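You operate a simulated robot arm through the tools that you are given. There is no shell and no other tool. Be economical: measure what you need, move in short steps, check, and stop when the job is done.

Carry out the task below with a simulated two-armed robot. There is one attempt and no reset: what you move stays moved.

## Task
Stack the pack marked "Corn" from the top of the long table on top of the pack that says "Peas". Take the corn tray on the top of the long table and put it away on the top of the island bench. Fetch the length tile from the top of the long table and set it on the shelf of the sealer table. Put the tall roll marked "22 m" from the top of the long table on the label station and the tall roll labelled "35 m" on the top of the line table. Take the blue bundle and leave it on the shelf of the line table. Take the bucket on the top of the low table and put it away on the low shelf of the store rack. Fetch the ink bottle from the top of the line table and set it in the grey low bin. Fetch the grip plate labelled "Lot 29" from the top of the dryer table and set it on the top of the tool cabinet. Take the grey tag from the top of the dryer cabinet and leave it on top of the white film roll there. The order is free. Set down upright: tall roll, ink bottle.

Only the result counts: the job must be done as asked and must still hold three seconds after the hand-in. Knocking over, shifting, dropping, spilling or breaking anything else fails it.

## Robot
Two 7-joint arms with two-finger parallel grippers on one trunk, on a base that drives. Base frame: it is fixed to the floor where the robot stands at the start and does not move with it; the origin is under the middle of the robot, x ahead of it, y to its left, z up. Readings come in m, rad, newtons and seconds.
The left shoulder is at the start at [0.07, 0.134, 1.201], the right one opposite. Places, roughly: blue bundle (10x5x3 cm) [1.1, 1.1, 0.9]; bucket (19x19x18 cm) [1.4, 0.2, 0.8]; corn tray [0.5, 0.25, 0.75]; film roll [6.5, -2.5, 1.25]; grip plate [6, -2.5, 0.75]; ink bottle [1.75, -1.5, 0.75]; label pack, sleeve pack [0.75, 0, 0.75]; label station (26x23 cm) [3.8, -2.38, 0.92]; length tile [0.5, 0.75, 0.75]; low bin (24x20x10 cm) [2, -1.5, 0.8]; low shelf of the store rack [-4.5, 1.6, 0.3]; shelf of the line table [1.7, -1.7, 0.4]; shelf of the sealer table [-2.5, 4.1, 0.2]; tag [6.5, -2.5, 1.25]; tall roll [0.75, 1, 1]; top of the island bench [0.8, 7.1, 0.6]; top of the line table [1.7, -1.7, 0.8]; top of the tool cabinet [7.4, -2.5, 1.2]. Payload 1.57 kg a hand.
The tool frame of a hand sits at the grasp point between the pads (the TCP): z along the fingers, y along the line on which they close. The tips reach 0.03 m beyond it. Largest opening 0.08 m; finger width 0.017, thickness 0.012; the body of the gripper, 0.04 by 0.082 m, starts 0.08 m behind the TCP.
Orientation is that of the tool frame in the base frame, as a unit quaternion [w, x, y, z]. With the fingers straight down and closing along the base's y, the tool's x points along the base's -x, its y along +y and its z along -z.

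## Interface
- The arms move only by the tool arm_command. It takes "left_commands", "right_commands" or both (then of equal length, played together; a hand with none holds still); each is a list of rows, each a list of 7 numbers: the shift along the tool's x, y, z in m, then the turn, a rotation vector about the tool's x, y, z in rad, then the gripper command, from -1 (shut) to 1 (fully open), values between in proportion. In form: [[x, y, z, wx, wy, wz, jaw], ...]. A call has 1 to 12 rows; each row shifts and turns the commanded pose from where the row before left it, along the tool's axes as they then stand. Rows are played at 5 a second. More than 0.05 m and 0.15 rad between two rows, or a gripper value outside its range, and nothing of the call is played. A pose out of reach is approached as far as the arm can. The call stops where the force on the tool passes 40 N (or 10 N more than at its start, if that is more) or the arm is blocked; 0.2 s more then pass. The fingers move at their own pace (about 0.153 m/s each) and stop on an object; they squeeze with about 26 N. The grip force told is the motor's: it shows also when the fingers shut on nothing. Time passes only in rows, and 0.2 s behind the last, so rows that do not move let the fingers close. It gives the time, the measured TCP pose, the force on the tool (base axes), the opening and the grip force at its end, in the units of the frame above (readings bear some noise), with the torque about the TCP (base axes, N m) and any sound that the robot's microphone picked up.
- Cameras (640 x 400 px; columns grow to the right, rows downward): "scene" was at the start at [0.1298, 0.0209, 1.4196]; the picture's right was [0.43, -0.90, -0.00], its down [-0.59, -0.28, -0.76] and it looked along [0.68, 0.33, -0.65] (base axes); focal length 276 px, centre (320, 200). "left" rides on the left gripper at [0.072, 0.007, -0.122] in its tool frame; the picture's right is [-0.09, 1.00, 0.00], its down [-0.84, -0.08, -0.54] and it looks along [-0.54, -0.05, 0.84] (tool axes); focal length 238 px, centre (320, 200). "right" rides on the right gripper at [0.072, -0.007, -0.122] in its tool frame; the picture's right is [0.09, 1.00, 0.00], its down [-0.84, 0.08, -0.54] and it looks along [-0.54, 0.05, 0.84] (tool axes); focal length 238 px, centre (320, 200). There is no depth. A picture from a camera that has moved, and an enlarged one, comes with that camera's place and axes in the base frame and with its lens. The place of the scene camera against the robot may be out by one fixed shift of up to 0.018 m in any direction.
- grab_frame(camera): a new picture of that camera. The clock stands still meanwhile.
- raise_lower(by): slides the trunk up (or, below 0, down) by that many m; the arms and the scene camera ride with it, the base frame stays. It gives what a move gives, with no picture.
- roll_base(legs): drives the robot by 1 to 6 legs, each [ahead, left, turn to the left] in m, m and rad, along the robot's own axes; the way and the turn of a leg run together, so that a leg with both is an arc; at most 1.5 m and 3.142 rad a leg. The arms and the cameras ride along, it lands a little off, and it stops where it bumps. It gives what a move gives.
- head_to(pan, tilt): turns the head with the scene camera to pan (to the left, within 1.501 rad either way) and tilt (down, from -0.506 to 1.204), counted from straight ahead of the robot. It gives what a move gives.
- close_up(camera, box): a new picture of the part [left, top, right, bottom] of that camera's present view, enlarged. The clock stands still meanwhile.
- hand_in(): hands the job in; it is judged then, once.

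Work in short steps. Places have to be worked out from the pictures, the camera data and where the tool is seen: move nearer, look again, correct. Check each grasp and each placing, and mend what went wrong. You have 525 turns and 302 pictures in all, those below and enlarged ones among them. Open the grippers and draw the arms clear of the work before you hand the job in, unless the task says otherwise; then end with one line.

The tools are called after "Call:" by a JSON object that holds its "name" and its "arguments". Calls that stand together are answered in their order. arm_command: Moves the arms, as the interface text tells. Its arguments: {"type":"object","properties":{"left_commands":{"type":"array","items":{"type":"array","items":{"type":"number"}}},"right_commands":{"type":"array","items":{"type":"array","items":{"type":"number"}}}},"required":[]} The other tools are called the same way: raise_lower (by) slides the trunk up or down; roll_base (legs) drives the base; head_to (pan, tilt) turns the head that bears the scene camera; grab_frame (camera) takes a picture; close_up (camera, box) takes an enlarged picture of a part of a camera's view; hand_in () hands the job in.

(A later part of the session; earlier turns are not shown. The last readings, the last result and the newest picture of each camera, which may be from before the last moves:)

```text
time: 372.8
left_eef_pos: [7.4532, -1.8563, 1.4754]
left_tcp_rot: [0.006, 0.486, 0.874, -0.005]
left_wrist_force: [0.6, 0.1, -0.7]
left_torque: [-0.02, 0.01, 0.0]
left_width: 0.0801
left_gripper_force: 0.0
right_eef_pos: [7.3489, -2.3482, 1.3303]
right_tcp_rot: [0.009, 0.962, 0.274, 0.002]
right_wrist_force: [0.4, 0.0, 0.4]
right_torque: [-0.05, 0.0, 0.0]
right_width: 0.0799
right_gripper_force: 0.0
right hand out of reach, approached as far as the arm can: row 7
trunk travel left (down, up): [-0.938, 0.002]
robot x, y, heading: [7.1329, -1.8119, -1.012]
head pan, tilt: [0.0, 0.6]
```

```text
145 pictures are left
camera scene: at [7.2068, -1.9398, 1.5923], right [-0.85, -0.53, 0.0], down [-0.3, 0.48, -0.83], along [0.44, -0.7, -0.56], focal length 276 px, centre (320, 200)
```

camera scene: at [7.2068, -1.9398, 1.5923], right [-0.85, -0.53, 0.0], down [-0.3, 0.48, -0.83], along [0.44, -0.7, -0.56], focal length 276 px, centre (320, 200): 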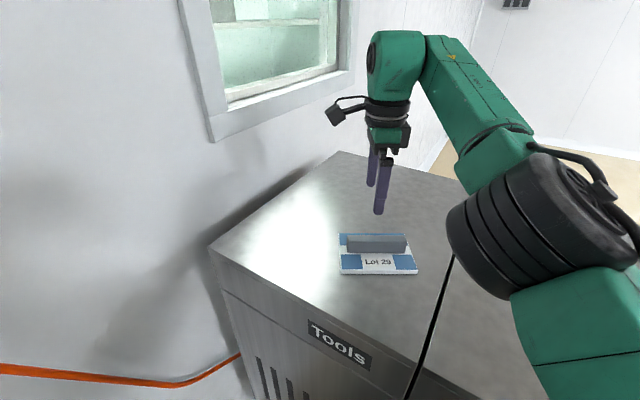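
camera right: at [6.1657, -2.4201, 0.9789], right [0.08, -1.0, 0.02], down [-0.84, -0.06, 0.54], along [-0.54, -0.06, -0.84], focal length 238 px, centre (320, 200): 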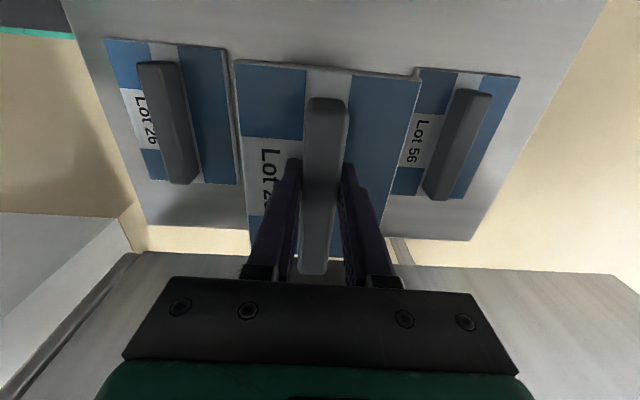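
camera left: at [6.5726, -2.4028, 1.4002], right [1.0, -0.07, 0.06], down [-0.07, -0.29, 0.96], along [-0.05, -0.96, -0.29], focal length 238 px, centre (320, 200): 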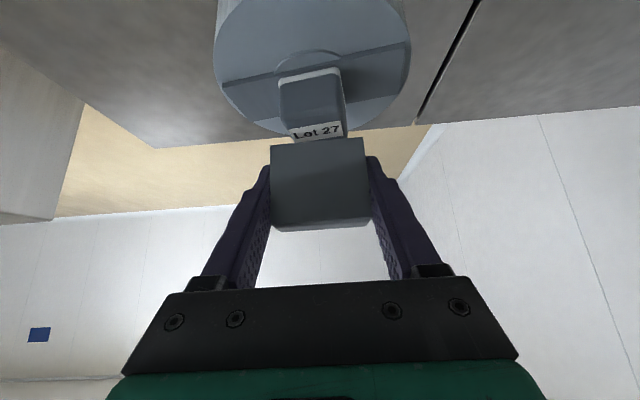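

Plate placed on the Tools cabinet. I back away, restore the right wrist, and on the way out view the dryer top from the west side once more.

Call:
{"name": "roll_base", "arguments": {"legs": [[-0.5, 0, 0], [0, 0, -0.56]]}}

Call:
{"name": "arm_command", "arguments": {"right_commands": [[0, 0, 0, 0, 0, -0.143, 1], [0, 0, 0, 0, 0, -0.143, 1], [0, 0, 0, 0, 0, -0.143, 1], [0, 0, 0, 0, 0, -0.143, 1], [0, 0, 0, 0, 0, -0.143, 1], [0, 0, 0, 0, 0, -0.143, 1], [0, 0, 0, 0, 0, -0.143, 1], [0, 0, 0, 0, 0, -0.143, 1], [0, 0, 0, 0, 0, -0.143, 1], [0, 0, 0, 0, 0, -0.143, 1], [0, 0, 0, 0, 0, -0.143, 1]]}}

Call:
{"name": "roll_base", "arguments": {"legs": [[0, -0.9, 0]]}}

Call:
{"name": "head_to", "arguments": {"pan": 0.35, "tilt": 0.3}}

Call:
{"name": "grab_frame", "arguments": {"camera": "scene"}}

```text
time: 377.3
left_eef_pos: [7.1083, -1.5878, 1.4765]
left_tcp_rot: [0.004, 0.703, 0.712, -0.006]
left_wrist_force: [-0.7, 0.6, -0.1]
left_torque: [-0.01, 0.03, -0.01]
left_width: 0.0801
left_gripper_force: 0.1
right_eef_pos: [6.7624, -1.9526, 1.3284]
right_tcp_rot: [0.01, 1.0, 0.005, 0.0]
right_wrist_force: [0.2, 0.0, 0.0]
right_torque: [0.03, -0.01, -0.04]
right_width: 0.0802
right_gripper_force: 0.1
trunk travel left (down, up): [-0.938, 0.002]
robot x, y, heading: [6.8554, -1.378, -1.556]
head pan, tilt: [0.0, 0.6]
```

```text
time: 379.7
left_eef_pos: [7.1052, -1.587, 1.4762]
left_tcp_rot: [0.004, 0.703, 0.711, -0.006]
left_wrist_force: [-0.1, 0.1, -0.5]
left_torque: [-0.03, 0.0, 0.02]
left_width: 0.08
left_gripper_force: 0.0
right_eef_pos: [6.7608, -1.9532, 1.3282]
right_tcp_rot: [0.007, 0.702, 0.712, -0.006]
right_wrist_force: [-0.3, 0.2, 1.3]
right_torque: [0.01, -0.01, 0.0]
right_width: 0.0799
right_gripper_force: 0.1
trunk travel left (down, up): [-0.938, 0.002]
robot x, y, heading: [6.8544, -1.3761, -1.558]
head pan, tilt: [0.0, 0.6]
```

```text
time: 384.4
left_eef_pos: [6.2152, -1.6013, 1.476]
left_tcp_rot: [0.004, 0.702, 0.713, -0.006]
left_wrist_force: [-0.1, 0.2, 0.4]
left_torque: [0.01, -0.01, -0.01]
left_width: 0.0802
left_gripper_force: 0.0
right_eef_pos: [5.8719, -1.9695, 1.3292]
right_tcp_rot: [0.006, 0.701, 0.713, -0.007]
right_wrist_force: [0.5, -0.5, 0.1]
right_torque: [0.02, 0.02, -0.01]
right_width: 0.0799
right_gripper_force: 0.0
trunk travel left (down, up): [-0.938, 0.002]
robot x, y, heading: [5.963, -1.3943, -1.547]
head pan, tilt: [0.0, 0.6]
```

```text
time: 385.2
left_eef_pos: [6.2124, -1.6016, 1.4757]
left_tcp_rot: [0.005, 0.7, 0.714, -0.005]
left_wrist_force: [-0.3, -0.8, -0.2]
left_torque: [0.0, -0.02, 0.01]
left_width: 0.0798
left_gripper_force: 0.0
right_eef_pos: [5.8707, -1.9685, 1.3289]
right_tcp_rot: [0.007, 0.701, 0.713, -0.006]
right_wrist_force: [-0.1, 0.3, 0.5]
right_torque: [-0.01, 0.01, 0.0]
right_width: 0.08
right_gripper_force: 0.1
trunk travel left (down, up): [-0.938, 0.002]
robot x, y, heading: [5.9592, -1.3896, -1.548]
head pan, tilt: [0.351, 0.3]
```

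```text
144 pictures are left
camera scene: at [5.9992, -1.546, 1.6196], right [-0.93, -0.36, 0.0], down [-0.11, 0.28, -0.96], along [0.35, -0.89, -0.3], focal length 276 px, centre (320, 200)
```

scene: 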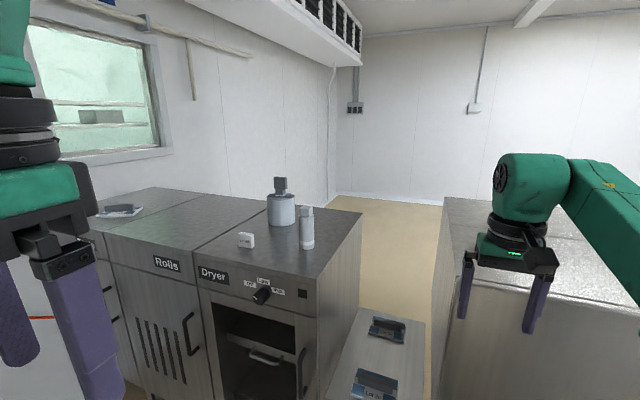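

Call:
{"name": "close_up", "arguments": {"camera": "scene", "box": [225, 165, 335, 260]}}

```text
4.21 times, centred on (280, 212) of scene
camera zoom: at [5.9992, -1.546, 1.6196], right [-0.93, -0.36, 0.0], down [-0.11, 0.28, -0.96], along [0.35, -0.89, -0.3], focal length 1163 px, centre (488, 147)
```

zoom: 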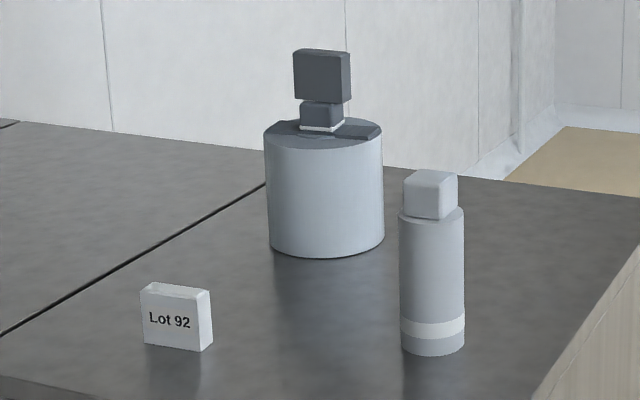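

The tag still stands on the roll's knob. Now back west for the bucket: north past the column, west along y ≈ -0.35, then to the south side of the low table.

Call:
{"name": "roll_base", "arguments": {"legs": [[-1.05, 0, 0], [0, 0, -1.594], [1.5, 0, 0], [1.5, 0, 0], [0.5, 0, 0]]}}

Call:
{"name": "head_to", "arguments": {"pan": 0, "tilt": 0.5}}

Call:
{"name": "grab_frame", "arguments": {"camera": "scene"}}

```text
time: 411.1
left_eef_pos: [2.2226, -0.4206, 1.4753]
left_tcp_rot: [-0.001, 1.0, -0.029, -0.008]
left_wrist_force: [-0.3, 0.5, 0.2]
left_torque: [0.01, -0.02, 0.04]
left_width: 0.08
left_gripper_force: 0.1
right_eef_pos: [1.8819, -0.0509, 1.3304]
right_tcp_rot: [0.0, 1.0, -0.029, -0.011]
right_wrist_force: [0.4, -0.1, -0.1]
right_torque: [-0.01, 0.01, 0.0]
right_width: 0.0802
right_gripper_force: 0.0
trunk travel left (down, up): [-0.938, 0.002]
robot x, y, heading: [2.4482, -0.1818, 3.089]
head pan, tilt: [0.351, 0.3]
```

```text
time: 412.0
left_eef_pos: [2.2187, -0.4186, 1.4752]
left_tcp_rot: [0.0, 1.0, -0.029, -0.007]
left_wrist_force: [0.4, -0.2, -0.7]
left_torque: [0.01, 0.01, -0.01]
left_width: 0.08
left_gripper_force: 0.0
right_eef_pos: [1.8794, -0.0506, 1.3287]
right_tcp_rot: [0.0, 1.0, -0.029, -0.01]
right_wrist_force: [0.2, 0.6, -0.2]
right_torque: [0.0, -0.01, -0.05]
right_width: 0.08
right_gripper_force: 0.1
trunk travel left (down, up): [-0.938, 0.002]
robot x, y, heading: [2.4467, -0.1822, 3.093]
head pan, tilt: [0.0, 0.499]
```

```text
142 pictures are left
camera scene: at [2.3084, -0.1924, 1.6013], right [0.05, 1.0, 0.0], down [0.48, -0.03, -0.88], along [-0.88, 0.05, -0.48], focal length 276 px, centre (320, 200)
```

scene: 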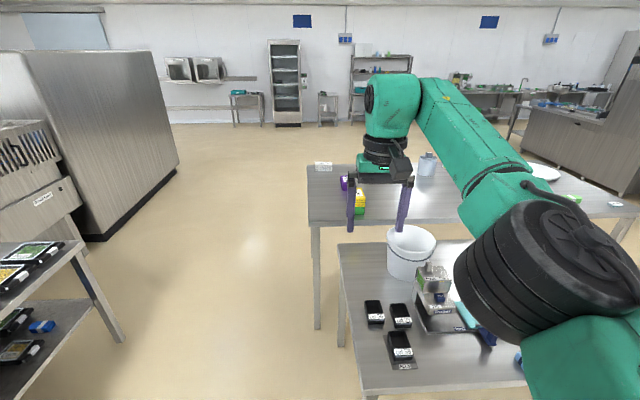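

I go to the south side of the low table, facing +y, and bring the trunk to working height.

Call:
{"name": "roll_base", "arguments": {"legs": [[0, 0.5, 0], [0.95, 0, 0], [0, 0, -1.522]]}}

Call:
{"name": "raise_lower", "arguments": {"by": -0.2}}

Call:
{"name": "head_to", "arguments": {"pan": 0, "tilt": 0.6}}

Call:
{"name": "grab_frame", "arguments": {"camera": "scene"}}

Call:
{"name": "grab_frame", "arguments": {"camera": "right"}}

```text
time: 423.0
left_eef_pos: [1.2268, -0.4188, 1.476]
left_tcp_rot: [-0.005, 0.717, -0.697, -0.004]
left_wrist_force: [0.4, -0.7, 0.4]
left_torque: [0.03, 0.02, 0.0]
left_width: 0.08
left_gripper_force: 0.0
right_eef_pos: [1.565, -0.0476, 1.3288]
right_tcp_rot: [-0.007, 0.716, -0.698, -0.008]
right_wrist_force: [-0.1, 0.6, -0.4]
right_torque: [0.01, -0.02, -0.03]
right_width: 0.0801
right_gripper_force: 0.0
trunk travel left (down, up): [-0.938, 0.002]
robot x, y, heading: [1.4831, -0.625, 1.605]
head pan, tilt: [0.0, 0.499]
```

```text
time: 425.2
left_eef_pos: [1.2268, -0.4188, 1.276]
left_tcp_rot: [-0.005, 0.717, -0.697, -0.005]
left_wrist_force: [-0.2, -0.5, 0.1]
left_torque: [-0.01, -0.05, 0.0]
left_width: 0.0799
left_gripper_force: 0.0
right_eef_pos: [1.5644, -0.0483, 1.1287]
right_tcp_rot: [-0.007, 0.717, -0.697, -0.007]
right_wrist_force: [0.1, -0.5, 0.3]
right_torque: [0.01, 0.02, 0.0]
right_width: 0.0802
right_gripper_force: 0.1
trunk travel left (down, up): [-0.738, 0.202]
robot x, y, heading: [1.4817, -0.6256, 1.601]
head pan, tilt: [0.0, 0.499]
```

```text
time: 425.9
left_eef_pos: [1.2274, -0.4195, 1.2756]
left_tcp_rot: [-0.006, 0.717, -0.697, -0.005]
left_wrist_force: [-0.6, 0.7, -0.3]
left_torque: [-0.02, 0.0, 0.02]
left_width: 0.0801
left_gripper_force: 0.1
right_eef_pos: [1.5658, -0.0476, 1.1284]
right_tcp_rot: [-0.007, 0.717, -0.697, -0.007]
right_wrist_force: [0.2, 0.4, 0.2]
right_torque: [-0.01, 0.01, 0.0]
right_width: 0.08
right_gripper_force: 0.0
trunk travel left (down, up): [-0.738, 0.202]
robot x, y, heading: [1.4838, -0.6226, 1.606]
head pan, tilt: [0.0, 0.6]
```

```text
141 pictures are left
camera scene: at [1.4801, -0.5013, 1.3922], right [1.0, 0.03, 0.0], down [0.02, -0.56, -0.83], along [-0.03, 0.82, -0.56], focal length 276 px, centre (320, 200)
```

scene: 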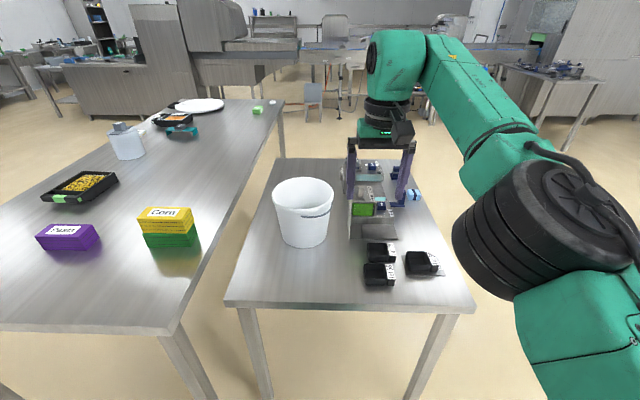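

```text
140 pictures are left
camera right: at [1.5749, -0.1214, 1.2484], right [-0.99, -0.12, 0.0], down [-0.1, 0.82, 0.56], along [-0.07, 0.55, -0.83], focal length 238 px, centre (320, 200)
```

right: 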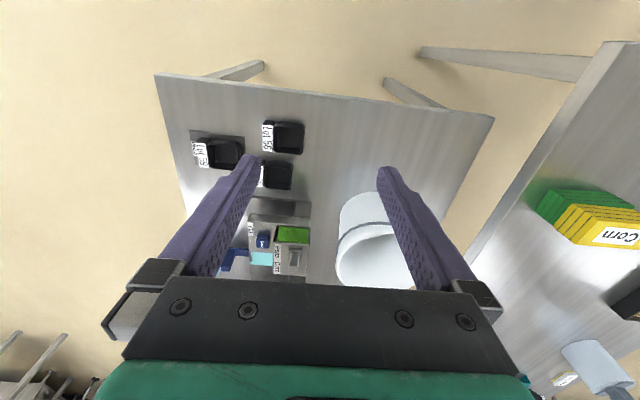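

The bucket rim is centred near (1.405, 0.235), z ≈ 0.915; equipment stands close on its right, so I'll grip the left (west) rim with the left hand, pitched 45° so it can later slide into the shelf. First pitch the left hand and tuck the right.

Call:
{"name": "arm_command", "arguments": {"left_commands": [[0, 0, 0, 0, -0.131, 0, 1], [0, 0, 0, 0, -0.131, 0, 1], [0, 0, 0, 0, -0.131, 0, 1], [0, 0, 0, 0, -0.131, 0, 1], [0, 0, 0, 0, -0.131, 0, 1], [0, 0, 0, 0, -0.131, 0, 1], [0, 0, 0, 0, 0, 0, 1]], "right_commands": [[0.04, 0, -0.02, 0, 0, 0, 1], [0.04, 0, -0.02, 0, 0, 0, 1], [0.04, 0, -0.02, 0, 0, 0, 1], [0.04, 0, -0.02, 0, 0, 0, 1], [0.04, 0, 0, 0, 0, 0, 1], [0.0, 0, 0, 0, 0, 0, 1], [0, 0, 0, 0, 0, 0, 1]]}}

Call:
{"name": "roll_base", "arguments": {"legs": [[0.3, 0, -0.035]]}}

Call:
{"name": "grab_frame", "arguments": {"camera": "scene"}}

Call:
{"name": "grab_frame", "arguments": {"camera": "left"}}

```text
time: 427.4
left_eef_pos: [1.2278, -0.4191, 1.2759]
left_tcp_rot: [-0.272, 0.661, -0.641, -0.28]
left_wrist_force: [-1.1, -0.2, 0.1]
left_torque: [0.0, 0.0, -0.02]
left_width: 0.08
left_gripper_force: 0.1
right_eef_pos: [1.5725, -0.2514, 1.2019]
right_tcp_rot: [-0.006, 0.717, -0.697, -0.007]
right_wrist_force: [-0.1, 0.1, 0.7]
right_torque: [0.01, 0.01, 0.02]
right_width: 0.08
right_gripper_force: 0.0
trunk travel left (down, up): [-0.738, 0.202]
robot x, y, heading: [1.4801, -0.6252, 1.602]
head pan, tilt: [0.0, 0.6]
```

```text
time: 429.5
left_eef_pos: [1.2312, -0.1154, 1.2777]
left_tcp_rot: [0.277, -0.649, 0.652, 0.275]
left_wrist_force: [-0.1, -0.2, -0.2]
left_torque: [0.02, -0.02, 0.03]
left_width: 0.0801
left_gripper_force: 0.0
right_eef_pos: [1.5808, 0.0395, 1.2035]
right_tcp_rot: [0.008, -0.705, 0.709, 0.007]
right_wrist_force: [0.7, 0.3, 0.4]
right_torque: [0.0, -0.04, -0.02]
right_width: 0.0801
right_gripper_force: 0.1
trunk travel left (down, up): [-0.738, 0.202]
robot x, y, heading: [1.475, -0.3272, 1.57]
head pan, tilt: [0.0, 0.6]
```

```text
139 pictures are left
camera scene: at [1.4806, -0.2074, 1.3924], right [1.0, 0.0, 0.0], down [0.0, -0.56, -0.83], along [0.0, 0.83, -0.56], focal length 276 px, centre (320, 200)
```

scene: 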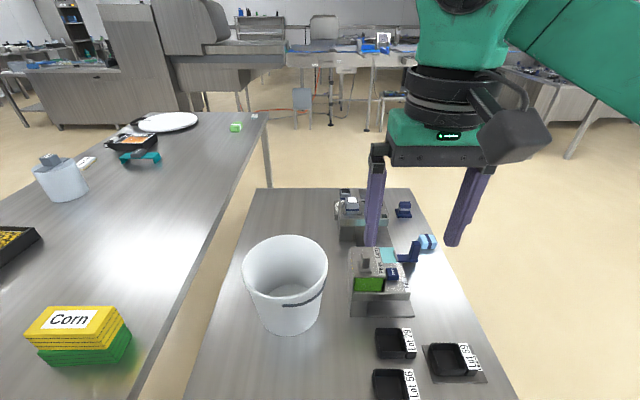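

```text
138 pictures are left
camera left: at [1.2235, -0.254, 1.3095], right [-1.0, 0.07, 0.06], down [0.08, 0.19, 0.98], along [0.06, 0.98, -0.2], focal length 238 px, centre (320, 200)
```

left: 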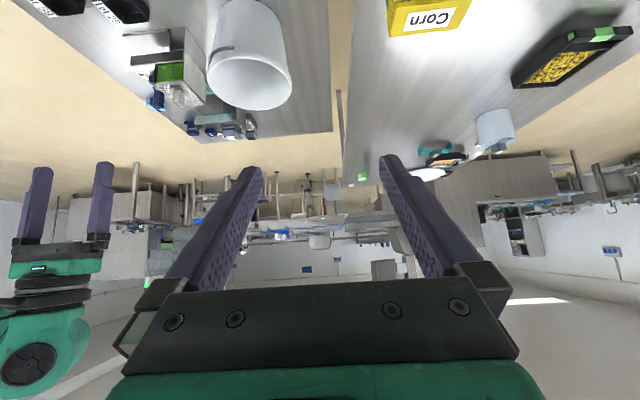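

Bucket rim centre ≈ (1.398, 0.226, 0.915). I move the left hand forward above the west rim point (1.305, 0.226).

Call:
{"name": "arm_command", "arguments": {"left_commands": [[0, -0.037, 0, 0, 0, 0, 1], [0, -0.037, 0, 0, 0, 0, 1], [-0.035, 0, 0.035, 0, 0, 0, 1], [-0.035, 0, 0.035, 0, 0, 0, 1], [-0.035, 0, 0.035, 0, 0, 0, 1], [-0.035, 0, 0.035, 0, 0, 0, 1], [-0.035, 0, 0.035, 0, 0, 0, 1], [-0.035, 0, 0.035, 0, 0, 0, 1], [0.035, 0, 0.035, 0, 0, 0, 1], [0.035, 0, 0.035, 0, 0, 0, 1]]}}

Call:
{"name": "grab_frame", "arguments": {"camera": "left"}}

Call:
{"name": "grab_frame", "arguments": {"camera": "scene"}}

```text
time: 431.7
left_eef_pos: [1.3083, 0.1824, 1.1817]
left_tcp_rot: [0.278, -0.649, 0.653, 0.274]
left_wrist_force: [1.2, -0.7, -0.3]
left_torque: [-0.03, 0.01, 0.0]
left_width: 0.08
left_gripper_force: 0.1
right_eef_pos: [1.5801, 0.0419, 1.2034]
right_tcp_rot: [0.006, -0.706, 0.709, 0.008]
right_wrist_force: [0.8, -0.1, -0.2]
right_torque: [-0.02, 0.02, -0.01]
right_width: 0.08
right_gripper_force: 0.0
trunk travel left (down, up): [-0.738, 0.202]
robot x, y, heading: [1.4754, -0.33, 1.57]
head pan, tilt: [0.0, 0.6]
```

```text
137 pictures are left
camera left: at [1.3008, 0.0458, 1.2144], right [-1.0, 0.07, 0.06], down [0.08, 0.19, 0.98], along [0.06, 0.98, -0.2], focal length 238 px, centre (320, 200)
```

left: 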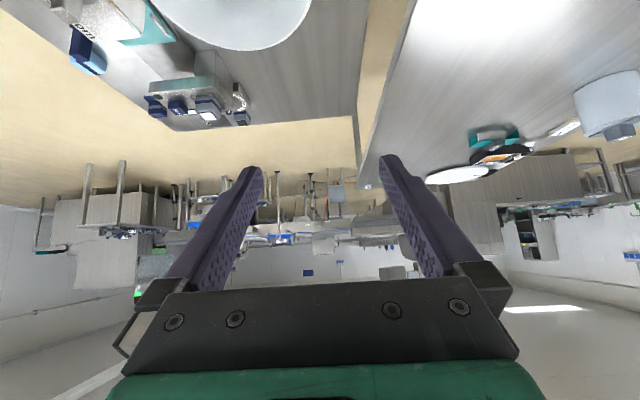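

```text
136 pictures are left
camera scene: at [1.4798, -0.2052, 1.3922], right [1.0, 0.0, 0.0], down [0.0, -0.57, -0.82], along [0.0, 0.82, -0.57], focal length 276 px, centre (320, 200)
```

scene: 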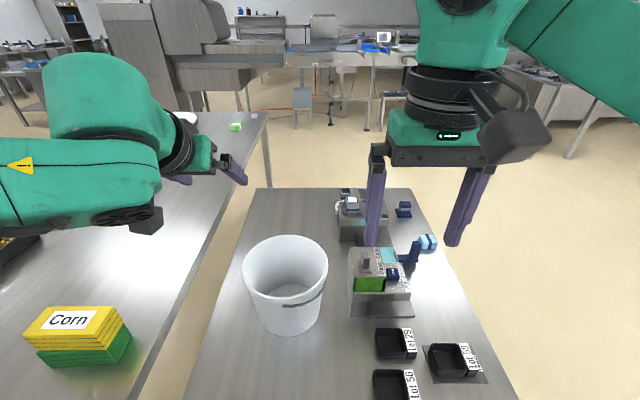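

To keep the left elbow high above the Corn stack I raise the trunk fully, then lower the hand relative to it, stopping above the rim.

Call:
{"name": "raise_lower", "arguments": {"by": 0.2}}

Call:
{"name": "arm_command", "arguments": {"left_commands": [[-0.031, 0, 0.031, 0, 0, 0, 1], [0.035, 0, 0.035, 0, 0, 0, 1], [0.035, 0, 0.035, 0, 0, 0, 1], [0.035, 0, 0.035, 0, 0, 0, 1], [0.035, 0, 0.035, 0, 0, 0, 1], [0.035, 0, 0.035, 0, 0, 0, 1], [0.035, 0, 0.035, 0, 0, 0, 1], [0.035, 0, 0.035, 0, 0, 0, 1]]}}

Call:
{"name": "head_to", "arguments": {"pan": 0.25, "tilt": 0.75}}

Call:
{"name": "grab_frame", "arguments": {"camera": "scene"}}

Call:
{"name": "grab_frame", "arguments": {"camera": "left"}}

```text
time: 433.9
left_eef_pos: [1.3077, 0.1823, 1.382]
left_tcp_rot: [0.277, -0.649, 0.653, 0.275]
left_wrist_force: [1.2, -0.7, -1.0]
left_torque: [0.02, -0.02, -0.01]
left_width: 0.08
left_gripper_force: 0.2
right_eef_pos: [1.5809, 0.0425, 1.4026]
right_tcp_rot: [0.007, -0.705, 0.709, 0.008]
right_wrist_force: [0.7, -0.3, -0.1]
right_torque: [0.03, 0.0, -0.01]
right_width: 0.0799
right_gripper_force: 0.1
trunk travel left (down, up): [-0.938, 0.002]
robot x, y, heading: [1.4732, -0.3257, 1.565]
head pan, tilt: [0.0, 0.6]
```

```text
time: 435.6
left_eef_pos: [1.2972, 0.223, 1.056]
left_tcp_rot: [0.277, -0.649, 0.653, 0.274]
left_wrist_force: [-0.3, 0.4, 0.8]
left_torque: [0.01, 0.02, -0.01]
left_width: 0.08
left_gripper_force: 0.0
left hand out of reach, approached as far as the arm can: row 8
right_eef_pos: [1.581, 0.0429, 1.4028]
right_tcp_rot: [0.007, -0.705, 0.709, 0.007]
right_wrist_force: [0.3, 0.3, 0.3]
right_torque: [0.01, -0.01, 0.02]
right_width: 0.08
right_gripper_force: 0.0
trunk travel left (down, up): [-0.938, 0.002]
robot x, y, heading: [1.4764, -0.3285, 1.567]
head pan, tilt: [0.0, 0.6]
```

```text
time: 436.4
left_eef_pos: [1.2966, 0.2218, 1.0577]
left_tcp_rot: [0.277, -0.649, 0.653, 0.274]
left_wrist_force: [-0.2, 0.6, -0.4]
left_torque: [0.03, 0.0, 0.04]
left_width: 0.08
left_gripper_force: 0.2
right_eef_pos: [1.5809, 0.0417, 1.4017]
right_tcp_rot: [0.007, -0.705, 0.709, 0.007]
right_wrist_force: [-0.6, -0.6, 0.2]
right_torque: [0.0, 0.0, -0.02]
right_width: 0.0799
right_gripper_force: 0.0
trunk travel left (down, up): [-0.938, 0.002]
robot x, y, heading: [1.4762, -0.3288, 1.566]
head pan, tilt: [0.25, 0.75]
```

```text
135 pictures are left
camera scene: at [1.46, -0.2136, 1.5793], right [0.97, 0.24, 0.0], down [0.17, -0.66, -0.73], along [-0.18, 0.71, -0.68], focal length 276 px, centre (320, 200)
```

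scene: 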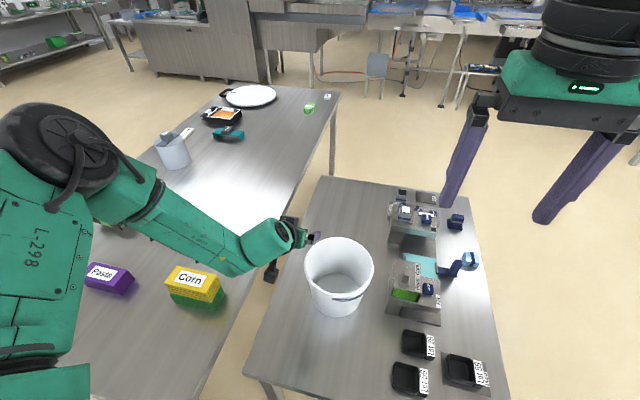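

```text
134 pictures are left
camera left: at [1.2896, 0.0844, 1.0903], right [-1.0, 0.07, 0.06], down [0.08, 0.19, 0.98], along [0.06, 0.98, -0.2], focal length 238 px, centre (320, 200)
```

left: 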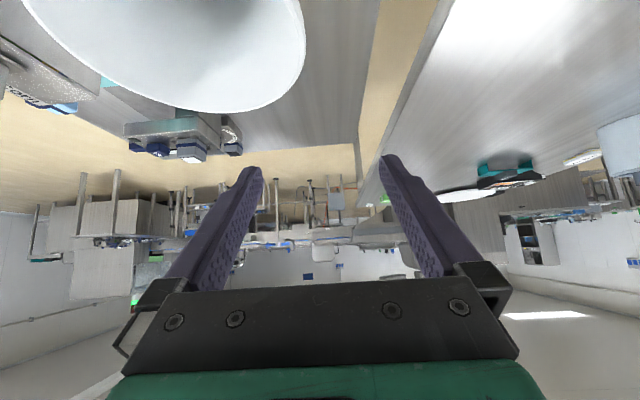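

The elbow stays high. Better fix: rim centre (1.398, 0.255), west rim x ≈ 1.302. I drive 3 cm ahead, nudge laterally, lower the trunk 0.1 and look.

Call:
{"name": "roll_base", "arguments": {"legs": [[0.03, 0, 0]]}}

Call:
{"name": "arm_command", "arguments": {"left_commands": [[0, -0.006, 0, 0, 0, 0, 1], [0, 0, 0, 0, 0, 0, 1]]}}

Call:
{"name": "raise_lower", "arguments": {"by": -0.1}}

Call:
{"name": "grab_frame", "arguments": {"camera": "left"}}

Call:
{"name": "grab_frame", "arguments": {"camera": "scene"}}

```text
time: 437.2
left_eef_pos: [1.2971, 0.2456, 1.0612]
left_tcp_rot: [0.279, -0.649, 0.651, 0.277]
left_wrist_force: [-0.2, -0.5, 0.1]
left_torque: [0.02, -0.05, 0.0]
left_width: 0.08
left_gripper_force: 0.0
right_eef_pos: [1.5794, 0.0642, 1.4054]
right_tcp_rot: [0.009, -0.706, 0.709, 0.009]
right_wrist_force: [-0.6, -1.6, 0.8]
right_torque: [0.06, -0.01, 0.0]
right_width: 0.0801
right_gripper_force: 0.0
trunk travel left (down, up): [-0.938, 0.002]
robot x, y, heading: [1.4753, -0.2962, 1.561]
head pan, tilt: [0.25, 0.75]
```

```text
time: 437.9
left_eef_pos: [1.3013, 0.25, 1.0602]
left_tcp_rot: [0.278, -0.649, 0.653, 0.273]
left_wrist_force: [-0.3, -0.2, 0.5]
left_torque: [0.02, 0.01, 0.0]
left_width: 0.0799
left_gripper_force: 0.0
right_eef_pos: [1.5814, 0.07, 1.4034]
right_tcp_rot: [0.007, -0.705, 0.709, 0.008]
right_wrist_force: [0.1, 0.1, -0.1]
right_torque: [0.0, 0.03, -0.03]
right_width: 0.08
right_gripper_force: 0.0
trunk travel left (down, up): [-0.938, 0.002]
robot x, y, heading: [1.4748, -0.2987, 1.569]
head pan, tilt: [0.25, 0.75]
```

```text
time: 439.2
left_eef_pos: [1.3011, 0.2504, 0.9594]
left_tcp_rot: [0.277, -0.65, 0.652, 0.275]
left_wrist_force: [0.2, -0.6, 0.6]
left_torque: [0.0, 0.03, 0.0]
left_width: 0.0803
left_gripper_force: 0.0
right_eef_pos: [1.5802, 0.0715, 1.3039]
right_tcp_rot: [0.008, -0.705, 0.709, 0.007]
right_wrist_force: [-0.1, -0.5, -0.1]
right_torque: [0.01, 0.03, 0.0]
right_width: 0.0801
right_gripper_force: 0.1
trunk travel left (down, up): [-0.838, 0.102]
robot x, y, heading: [1.4778, -0.2971, 1.567]
head pan, tilt: [0.25, 0.75]
```

```text
133 pictures are left
camera left: at [1.294, 0.1124, 0.9923], right [-1.0, 0.07, 0.06], down [0.08, 0.19, 0.98], along [0.06, 0.98, -0.2], focal length 238 px, centre (320, 200)
```

left: 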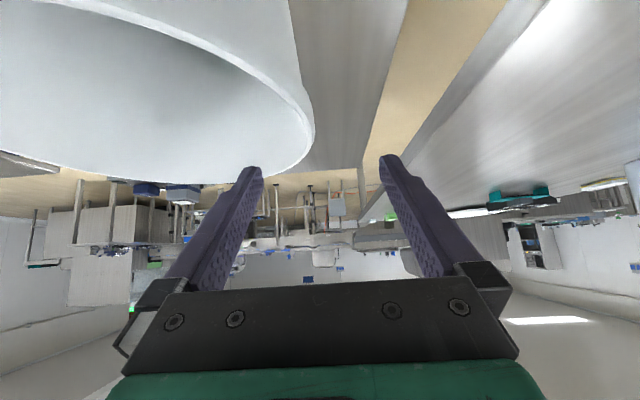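

```text
132 pictures are left
camera scene: at [1.4602, -0.1842, 1.4794], right [0.97, 0.24, 0.0], down [0.17, -0.66, -0.73], along [-0.18, 0.71, -0.68], focal length 276 px, centre (320, 200)
```

scene: 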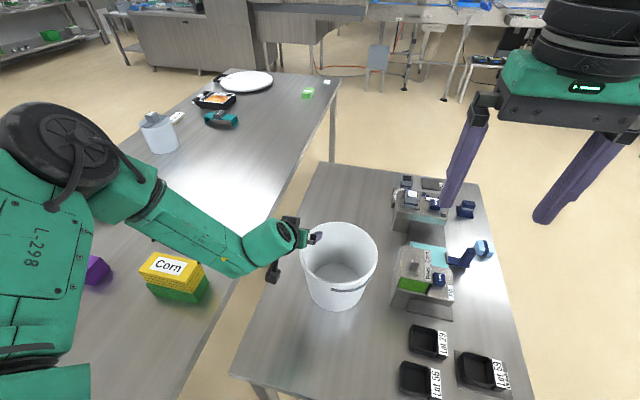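

West rim is right between the fingers. Lower 6 cm and close on the wall.

Call:
{"name": "raise_lower", "arguments": {"by": -0.055}}

Call:
{"name": "grab_frame", "arguments": {"camera": "left"}}

```text
time: 440.1
left_eef_pos: [1.3008, 0.2513, 0.9035]
left_tcp_rot: [0.278, -0.649, 0.653, 0.274]
left_wrist_force: [0.1, 0.4, 0.1]
left_torque: [-0.01, -0.02, -0.02]
left_width: 0.0799
left_gripper_force: 0.0
right_eef_pos: [1.5805, 0.0717, 1.2478]
right_tcp_rot: [0.008, -0.705, 0.709, 0.007]
right_wrist_force: [-0.1, -0.6, -0.2]
right_torque: [-0.02, 0.0, 0.0]
right_width: 0.0801
right_gripper_force: 0.0
trunk travel left (down, up): [-0.783, 0.157]
robot x, y, heading: [1.4754, -0.2983, 1.569]
head pan, tilt: [0.25, 0.75]
```

```text
131 pictures are left
camera left: at [1.294, 0.1127, 0.9371], right [-1.0, 0.07, 0.06], down [0.08, 0.19, 0.98], along [0.06, 0.98, -0.2], focal length 238 px, centre (320, 200)
```

left: 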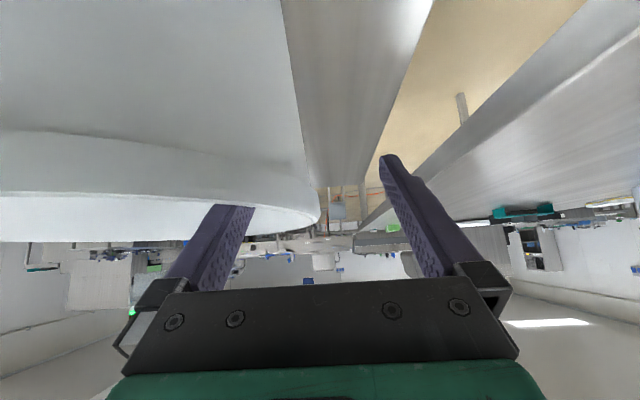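

One finger inside, one outside. 1 cm lower, then close.

Call:
{"name": "raise_lower", "arguments": {"by": -0.012}}

Call:
{"name": "arm_command", "arguments": {"left_commands": [[0, 0, 0, 0, 0, 0, 0], [0, 0, 0, 0, 0, 0, -0.6], [0, 0, 0, 0, 0, 0, -1], [0, 0, 0, 0, 0, 0, -1], [0, 0, 0, 0, 0, 0, -1]]}}

Call:
{"name": "grab_frame", "arguments": {"camera": "left"}}

Call:
{"name": "grab_frame", "arguments": {"camera": "scene"}}

```text
time: 440.7
left_eef_pos: [1.3007, 0.2509, 0.8921]
left_tcp_rot: [0.277, -0.65, 0.653, 0.273]
left_wrist_force: [-0.3, 0.3, -0.4]
left_torque: [-0.01, -0.03, 0.01]
left_width: 0.0804
left_gripper_force: 0.0
right_eef_pos: [1.5803, 0.0727, 1.2365]
right_tcp_rot: [0.007, -0.705, 0.709, 0.007]
right_wrist_force: [0.4, 0.1, 0.2]
right_torque: [0.04, 0.01, 0.01]
right_width: 0.0801
right_gripper_force: 0.1
trunk travel left (down, up): [-0.771, 0.169]
robot x, y, heading: [1.4727, -0.2998, 1.568]
head pan, tilt: [0.25, 0.75]
```

```text
time: 441.9
left_eef_pos: [1.3013, 0.2504, 0.8935]
left_tcp_rot: [0.277, -0.65, 0.653, 0.274]
left_wrist_force: [0.2, 0.4, 2.9]
left_torque: [-0.24, -0.46, 0.03]
left_width: 0.0098
left_gripper_force: 25.7
right_eef_pos: [1.5807, 0.0704, 1.2365]
right_tcp_rot: [0.008, -0.705, 0.709, 0.008]
right_wrist_force: [-0.2, 0.4, -0.8]
right_torque: [-0.01, -0.01, -0.01]
right_width: 0.0801
right_gripper_force: 0.0
trunk travel left (down, up): [-0.771, 0.169]
robot x, y, heading: [1.479, -0.3001, 1.573]
head pan, tilt: [0.25, 0.75]
```

```text
130 pictures are left
camera left: at [1.2941, 0.1125, 0.9253], right [-1.0, 0.07, 0.06], down [0.08, 0.19, 0.98], along [0.06, 0.98, -0.2], focal length 238 px, centre (320, 200)
```

left: 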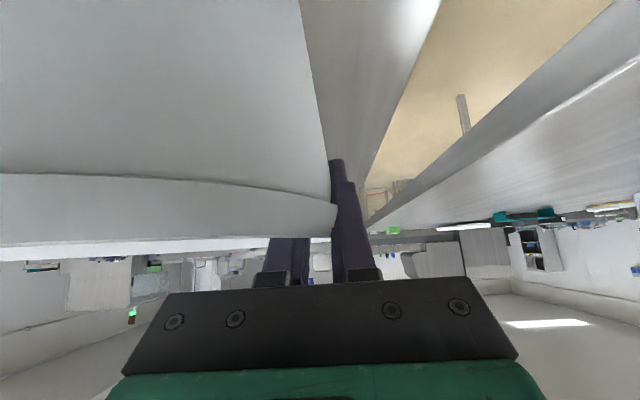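

```text
129 pictures are left
camera scene: at [1.4602, -0.1841, 1.4123], right [0.97, 0.24, 0.0], down [0.17, -0.66, -0.73], along [-0.18, 0.71, -0.68], focal length 276 px, centre (320, 200)
```

scene: 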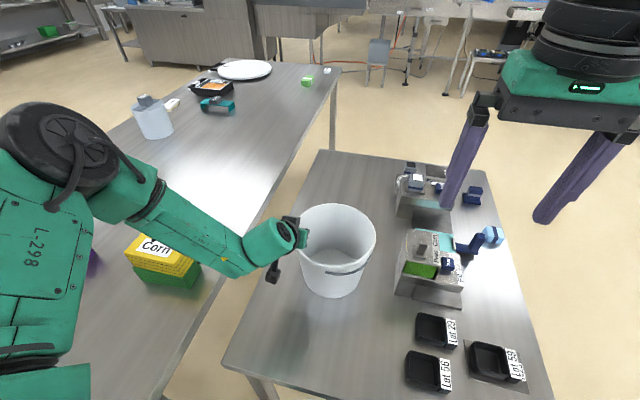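

Gripped. Lift 5 cm by trunk and check that it hangs level.

Call:
{"name": "raise_lower", "arguments": {"by": 0.05}}

Call:
{"name": "grab_frame", "arguments": {"camera": "scene"}}

```text
time: 442.9
left_eef_pos: [1.3017, 0.2506, 0.9406]
left_tcp_rot: [0.278, -0.649, 0.653, 0.274]
left_wrist_force: [0.6, -0.1, -3.1]
left_torque: [-0.01, 0.2, 0.0]
left_width: 0.0075
left_gripper_force: 25.8
right_eef_pos: [1.5811, 0.0728, 1.2855]
right_tcp_rot: [0.006, -0.705, 0.709, 0.006]
right_wrist_force: [-0.1, 0.7, 0.0]
right_torque: [0.0, 0.0, -0.02]
right_width: 0.0798
right_gripper_force: 0.2
trunk travel left (down, up): [-0.821, 0.119]
robot x, y, heading: [1.48, -0.2983, 1.572]
head pan, tilt: [0.25, 0.75]
```

```text
128 pictures are left
camera scene: at [1.4602, -0.1829, 1.4622], right [0.97, 0.24, 0.0], down [0.17, -0.66, -0.73], along [-0.18, 0.71, -0.68], focal length 276 px, centre (320, 200)
```

scene: 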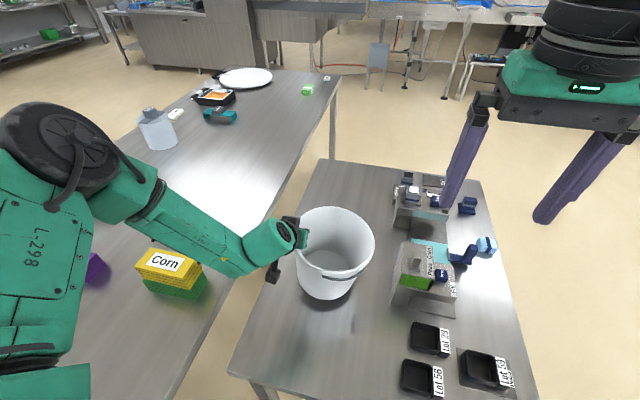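

The bucket hangs nearly level. I raise it, back out, turn west and drive toward the store rack.

Call:
{"name": "raise_lower", "arguments": {"by": 0.118}}

Call:
{"name": "roll_base", "arguments": {"legs": [[-0.6, 0, 0], [0, 0, 1.571]]}}

Call:
{"name": "head_to", "arguments": {"pan": 0.2, "tilt": 0.5}}

Call:
{"name": "grab_frame", "arguments": {"camera": "scene"}}

```text
time: 444.3
left_eef_pos: [1.3006, 0.2506, 1.0596]
left_tcp_rot: [0.276, -0.65, 0.653, 0.273]
left_wrist_force: [-0.3, -0.3, -3.0]
left_torque: [0.01, 0.17, -0.05]
left_width: 0.0075
left_gripper_force: 25.7
right_eef_pos: [1.5806, 0.0721, 1.4043]
right_tcp_rot: [0.006, -0.705, 0.709, 0.007]
right_wrist_force: [-0.5, 0.3, 0.2]
right_torque: [0.02, 0.02, 0.01]
right_width: 0.0801
right_gripper_force: 0.1
trunk travel left (down, up): [-0.939, 0.001]
robot x, y, heading: [1.4795, -0.297, 1.569]
head pan, tilt: [0.25, 0.75]
```

```text
time: 451.6
left_eef_pos: [0.9284, -1.0853, 1.0594]
left_tcp_rot: [-0.002, 0.921, -0.001, -0.389]
left_wrist_force: [-0.8, 0.1, -2.8]
left_torque: [-0.17, -0.01, 0.0]
left_width: 0.0075
left_gripper_force: 25.5
right_eef_pos: [1.1055, -0.8039, 1.4034]
right_tcp_rot: [0.0, 1.0, 0.001, -0.01]
right_wrist_force: [-0.1, -0.1, 0.8]
right_torque: [0.01, 0.02, 0.01]
right_width: 0.08
right_gripper_force: 0.1
trunk travel left (down, up): [-0.939, 0.001]
robot x, y, heading: [1.4759, -0.9067, -3.138]
head pan, tilt: [0.25, 0.75]
```

```text
time: 452.4
left_eef_pos: [0.9286, -1.0848, 1.0597]
left_tcp_rot: [-0.001, 0.921, 0.0, -0.389]
left_wrist_force: [-0.5, 0.1, -2.2]
left_torque: [-0.17, 0.04, -0.03]
left_width: 0.0074
left_gripper_force: 25.9
right_eef_pos: [1.1058, -0.8046, 1.4051]
right_tcp_rot: [0.0, 1.0, 0.0, -0.01]
right_wrist_force: [-0.1, -0.2, 0.2]
right_torque: [0.01, 0.02, 0.0]
right_width: 0.0801
right_gripper_force: 0.2
trunk travel left (down, up): [-0.939, 0.001]
robot x, y, heading: [1.4768, -0.9065, -3.139]
head pan, tilt: [0.201, 0.499]
```

```text
127 pictures are left
camera scene: at [1.3408, -0.9405, 1.6021], right [-0.2, 0.98, 0.0], down [0.47, 0.1, -0.88], along [-0.86, -0.18, -0.48], focal length 276 px, centre (320, 200)
```

scene: 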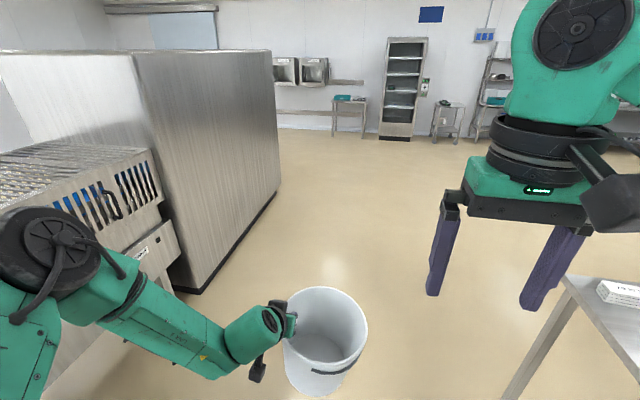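

Clear floor ahead. Drive west 2.8 m and north 2.5 m.

Call:
{"name": "roll_base", "arguments": {"legs": [[1.4, 0, 0], [1.4, 0, 0], [0, -1.25, 0], [0, -1.25, 0], [1.2, 0, 0]]}}

Call:
{"name": "head_to", "arguments": {"pan": 0, "tilt": 0.5}}

Call:
{"name": "grab_frame", "arguments": {"camera": "scene"}}

```text
time: 483.7
left_eef_pos: [-3.1749, 1.3043, 1.061]
left_tcp_rot: [0.009, 0.921, 0.023, -0.39]
left_wrist_force: [0.6, 0.1, -2.1]
left_torque: [-0.18, 0.01, 0.05]
left_width: 0.0063
left_gripper_force: 25.3
right_eef_pos: [-3.0105, 1.5936, 1.4049]
right_tcp_rot: [0.0, 1.0, 0.024, -0.01]
right_wrist_force: [-0.1, -0.7, 0.0]
right_torque: [0.04, 0.06, 0.02]
right_width: 0.08
right_gripper_force: 0.0
trunk travel left (down, up): [-0.939, 0.001]
robot x, y, heading: [-2.6348, 1.5123, -3.091]
head pan, tilt: [0.201, 0.499]
```

```text
time: 484.4
left_eef_pos: [-3.1755, 1.3046, 1.0586]
left_tcp_rot: [0.009, 0.921, 0.023, -0.388]
left_wrist_force: [-0.2, 0.5, -2.0]
left_torque: [-0.19, -0.02, 0.01]
left_width: 0.0063
left_gripper_force: 26.1
right_eef_pos: [-3.0134, 1.5944, 1.4038]
right_tcp_rot: [0.0, 1.0, 0.024, -0.01]
right_wrist_force: [0.5, 0.2, 0.7]
right_torque: [0.04, -0.04, 0.04]
right_width: 0.0796
right_gripper_force: 0.0
trunk travel left (down, up): [-0.939, 0.001]
robot x, y, heading: [-2.6394, 1.5102, -3.092]
head pan, tilt: [0.0, 0.499]
```

```text
126 pictures are left
camera scene: at [-2.7744, 1.4876, 1.6022], right [-0.05, 1.0, 0.0], down [0.48, 0.03, -0.88], along [-0.88, -0.05, -0.48], focal length 276 px, centre (320, 200)
```

scene: 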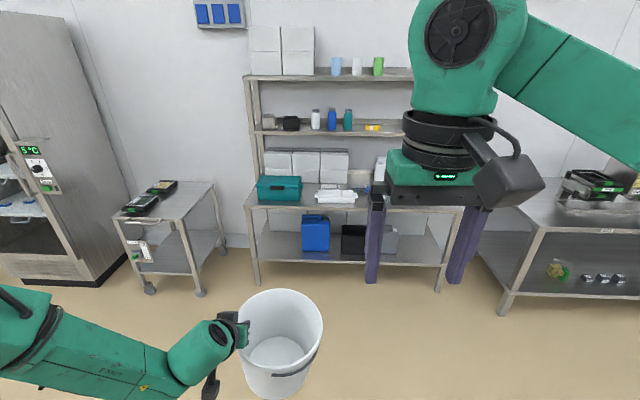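

The rack's low shelf has a free bay at its left end (y ≈ 0.95–1.27), z ≈ 0.3, front edge x ≈ -4.26. I move the right hand out of the way, straighten heading, shift left and lower the trunk.

Call:
{"name": "arm_command", "arguments": {"right_commands": [[0.02, -0.04, 0, 0, 0, 0, 1], [0.02, -0.04, 0, 0, 0, 0, 1], [0.02, -0.04, 0, 0, 0, 0, 1], [0.02, -0.04, 0, 0, 0, 0, 1], [0.02, -0.04, 0, 0, 0, 0, 1]]}}

Call:
{"name": "roll_base", "arguments": {"legs": [[0.6, 0.27, -0.05]]}}

Call:
{"name": "raise_lower", "arguments": {"by": -0.4}}

Call:
{"name": "head_to", "arguments": {"pan": 0.3, "tilt": 0.6}}

Call:
{"name": "grab_frame", "arguments": {"camera": "scene"}}

```text
time: 485.6
left_eef_pos: [-3.1756, 1.3054, 1.0593]
left_tcp_rot: [0.008, 0.921, 0.022, -0.389]
left_wrist_force: [0.3, -1.1, -3.2]
left_torque: [-0.16, -0.03, 0.0]
left_width: 0.0064
left_gripper_force: 26.1
right_eef_pos: [-2.957, 1.7627, 1.3849]
right_tcp_rot: [0.001, 1.0, 0.025, -0.01]
right_wrist_force: [0.0, 1.7, 0.0]
right_torque: [-0.05, -0.02, -0.01]
right_width: 0.0798
right_gripper_force: 0.1
right hand out of reach, approached as far as the arm can: row 4, 5
trunk travel left (down, up): [-0.939, 0.001]
robot x, y, heading: [-2.6346, 1.5117, -3.089]
head pan, tilt: [0.0, 0.499]
```

```text
time: 489.2
left_eef_pos: [-3.7642, 1.0607, 1.0605]
left_tcp_rot: [-0.004, 0.921, -0.008, -0.39]
left_wrist_force: [0.1, -0.6, -2.8]
left_torque: [-0.16, 0.04, -0.03]
left_width: 0.0062
left_gripper_force: 26.1
right_eef_pos: [-3.5131, 1.5038, 1.3848]
right_tcp_rot: [0.001, 1.0, -0.009, -0.01]
right_wrist_force: [0.4, 0.5, 0.3]
right_torque: [0.0, -0.01, 0.0]
right_width: 0.08
right_gripper_force: 0.1
trunk travel left (down, up): [-0.939, 0.001]
robot x, y, heading: [-3.2162, 1.2327, 3.13]
head pan, tilt: [0.0, 0.499]
```

```text
time: 493.0
left_eef_pos: [-3.7652, 1.0608, 0.6595]
left_tcp_rot: [-0.005, 0.921, -0.008, -0.389]
left_wrist_force: [0.2, 0.1, -2.4]
left_torque: [-0.15, 0.04, 0.0]
left_width: 0.0059
left_gripper_force: 25.8
right_eef_pos: [-3.5144, 1.5021, 0.9857]
right_tcp_rot: [0.0, 1.0, -0.009, -0.011]
right_wrist_force: [0.5, -0.6, -0.1]
right_torque: [0.0, 0.02, 0.01]
right_width: 0.0798
right_gripper_force: 0.1
trunk travel left (down, up): [-0.539, 0.401]
robot x, y, heading: [-3.2143, 1.2311, 3.132]
head pan, tilt: [0.0, 0.499]
```

```text
time: 493.8
left_eef_pos: [-3.7648, 1.0594, 0.6598]
left_tcp_rot: [-0.004, 0.921, -0.008, -0.39]
left_wrist_force: [-0.3, 0.6, -2.8]
left_torque: [-0.16, 0.0, -0.01]
left_width: 0.0065
left_gripper_force: 25.9
right_eef_pos: [-3.5153, 1.5022, 0.9851]
right_tcp_rot: [-0.001, 1.0, -0.008, -0.01]
right_wrist_force: [0.5, -0.7, 0.2]
right_torque: [0.03, 0.02, -0.02]
right_width: 0.08
right_gripper_force: 0.0
trunk travel left (down, up): [-0.539, 0.401]
robot x, y, heading: [-3.2139, 1.2317, 3.126]
head pan, tilt: [0.3, 0.6]
```

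```text
125 pictures are left
camera scene: at [-3.3459, 1.191, 1.1931], right [-0.28, 0.96, 0.0], down [0.54, 0.16, -0.82], along [-0.79, -0.23, -0.57], focal length 276 px, centre (320, 200)
```

scene: 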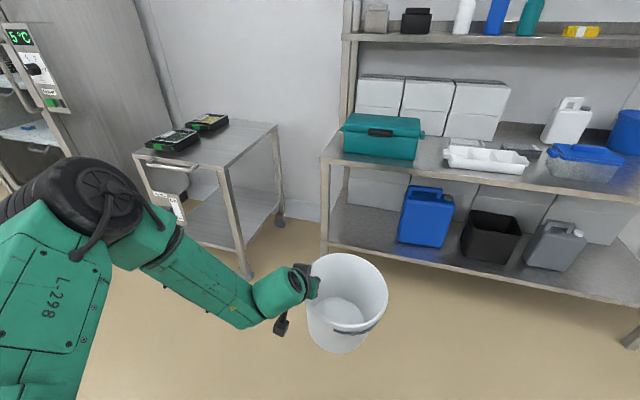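

Free bay: leg at y ≈ 0.96, canister from y ≈ 1.28. I lower further to TCP z 0.52, shift 2 cm left and approach 0.42, then look.

Call:
{"name": "raise_lower", "arguments": {"by": -0.13}}

Call:
{"name": "roll_base", "arguments": {"legs": [[0, 0.02, 0.012], [0.42, 0, 0]]}}

Call:
{"name": "grab_frame", "arguments": {"camera": "scene"}}

Call:
{"name": "grab_frame", "arguments": {"camera": "left"}}

```text
time: 495.4
left_eef_pos: [-3.7647, 1.0612, 0.5277]
left_tcp_rot: [-0.006, 0.921, -0.009, -0.389]
left_wrist_force: [0.0, 0.8, -2.2]
left_torque: [-0.2, 0.01, 0.0]
left_width: 0.006
left_gripper_force: 25.4
right_eef_pos: [-3.5156, 1.5028, 0.8548]
right_tcp_rot: [-0.001, 1.0, -0.008, -0.011]
right_wrist_force: [0.4, 0.6, 0.2]
right_torque: [0.01, 0.02, 0.02]
right_width: 0.08
right_gripper_force: 0.0
trunk travel left (down, up): [-0.409, 0.531]
robot x, y, heading: [-3.2137, 1.228, 3.127]
head pan, tilt: [0.3, 0.6]
```

```text
time: 498.3
left_eef_pos: [-4.1827, 1.041, 0.5296]
left_tcp_rot: [-0.003, 0.921, -0.005, -0.389]
left_wrist_force: [-0.6, 0.3, -3.0]
left_torque: [-0.17, -0.02, -0.04]
left_width: 0.0057
left_gripper_force: 26.3
right_eef_pos: [-3.9347, 1.4851, 0.8556]
right_tcp_rot: [0.0, 1.0, -0.007, -0.01]
right_wrist_force: [1.0, -0.2, 0.1]
right_torque: [0.0, 0.02, 0.02]
right_width: 0.0802
right_gripper_force: 0.1
trunk travel left (down, up): [-0.409, 0.531]
robot x, y, heading: [-3.6336, 1.2138, 3.133]
head pan, tilt: [0.3, 0.6]
```

```text
124 pictures are left
camera scene: at [-3.7642, 1.1729, 1.063], right [-0.29, 0.96, 0.0], down [0.54, 0.16, -0.82], along [-0.79, -0.24, -0.57], focal length 276 px, centre (320, 200)
```

scene: 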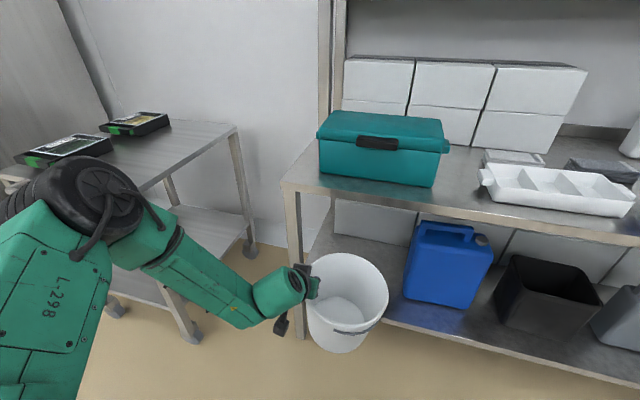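

```text
123 pictures are left
camera left: at [-4.0442, 1.032, 0.5626], right [-0.08, -0.99, 0.06], down [-0.19, 0.08, 0.98], along [-0.98, 0.06, -0.2], focal length 238 px, centre (320, 200)
```

left: 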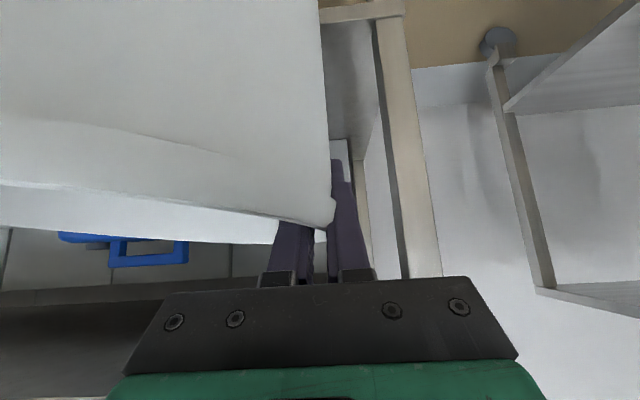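

Clearances: leg edge y ≈ 0.98, canister at 1.27. I shift 1.5 cm right and drive 0.175 ahead.

Call:
{"name": "roll_base", "arguments": {"legs": [[0, -0.015, 0.006], [0.17, 0, 0]]}}

Call:
{"name": "grab_frame", "arguments": {"camera": "scene"}}

Call:
{"name": "grab_frame", "arguments": {"camera": "left"}}

```text
time: 500.2
left_eef_pos: [-4.3505, 1.0548, 0.5299]
left_tcp_rot: [-0.003, 0.922, -0.005, -0.388]
left_wrist_force: [0.1, 0.4, -2.3]
left_torque: [-0.16, 0.03, 0.03]
left_width: 0.0059
left_gripper_force: 25.8
right_eef_pos: [-4.1045, 1.4988, 0.855]
right_tcp_rot: [0.0, 1.0, -0.005, -0.009]
right_wrist_force: [0.1, -0.2, 0.4]
right_torque: [-0.02, -0.02, 0.0]
right_width: 0.0802
right_gripper_force: 0.1
trunk travel left (down, up): [-0.409, 0.531]
robot x, y, heading: [-3.7975, 1.2301, 3.132]
head pan, tilt: [0.3, 0.6]
```

```text
122 pictures are left
camera scene: at [-3.9327, 1.1883, 1.063], right [-0.29, 0.96, 0.0], down [0.54, 0.16, -0.82], along [-0.79, -0.24, -0.57], focal length 276 px, centre (320, 200)
```

scene: 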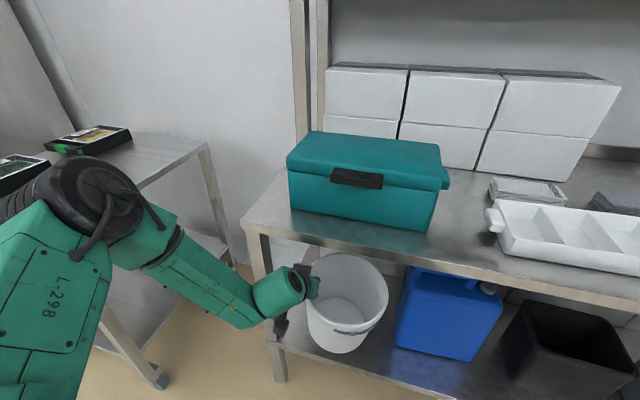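

```text
121 pictures are left
camera left: at [-4.2119, 1.0465, 0.5624], right [-0.07, -1.0, 0.06], down [-0.2, 0.08, 0.98], along [-0.98, 0.06, -0.2], focal length 238 px, centre (320, 200)
```

left: 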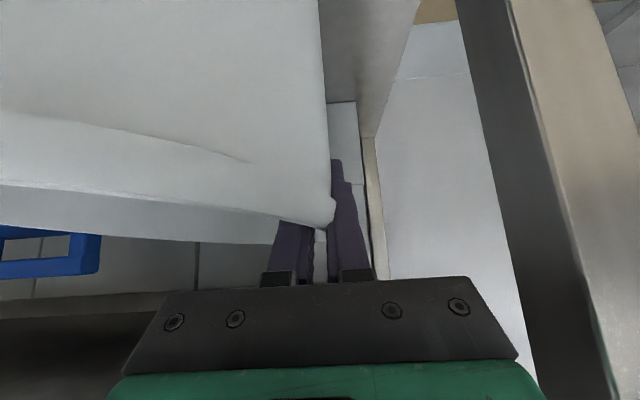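

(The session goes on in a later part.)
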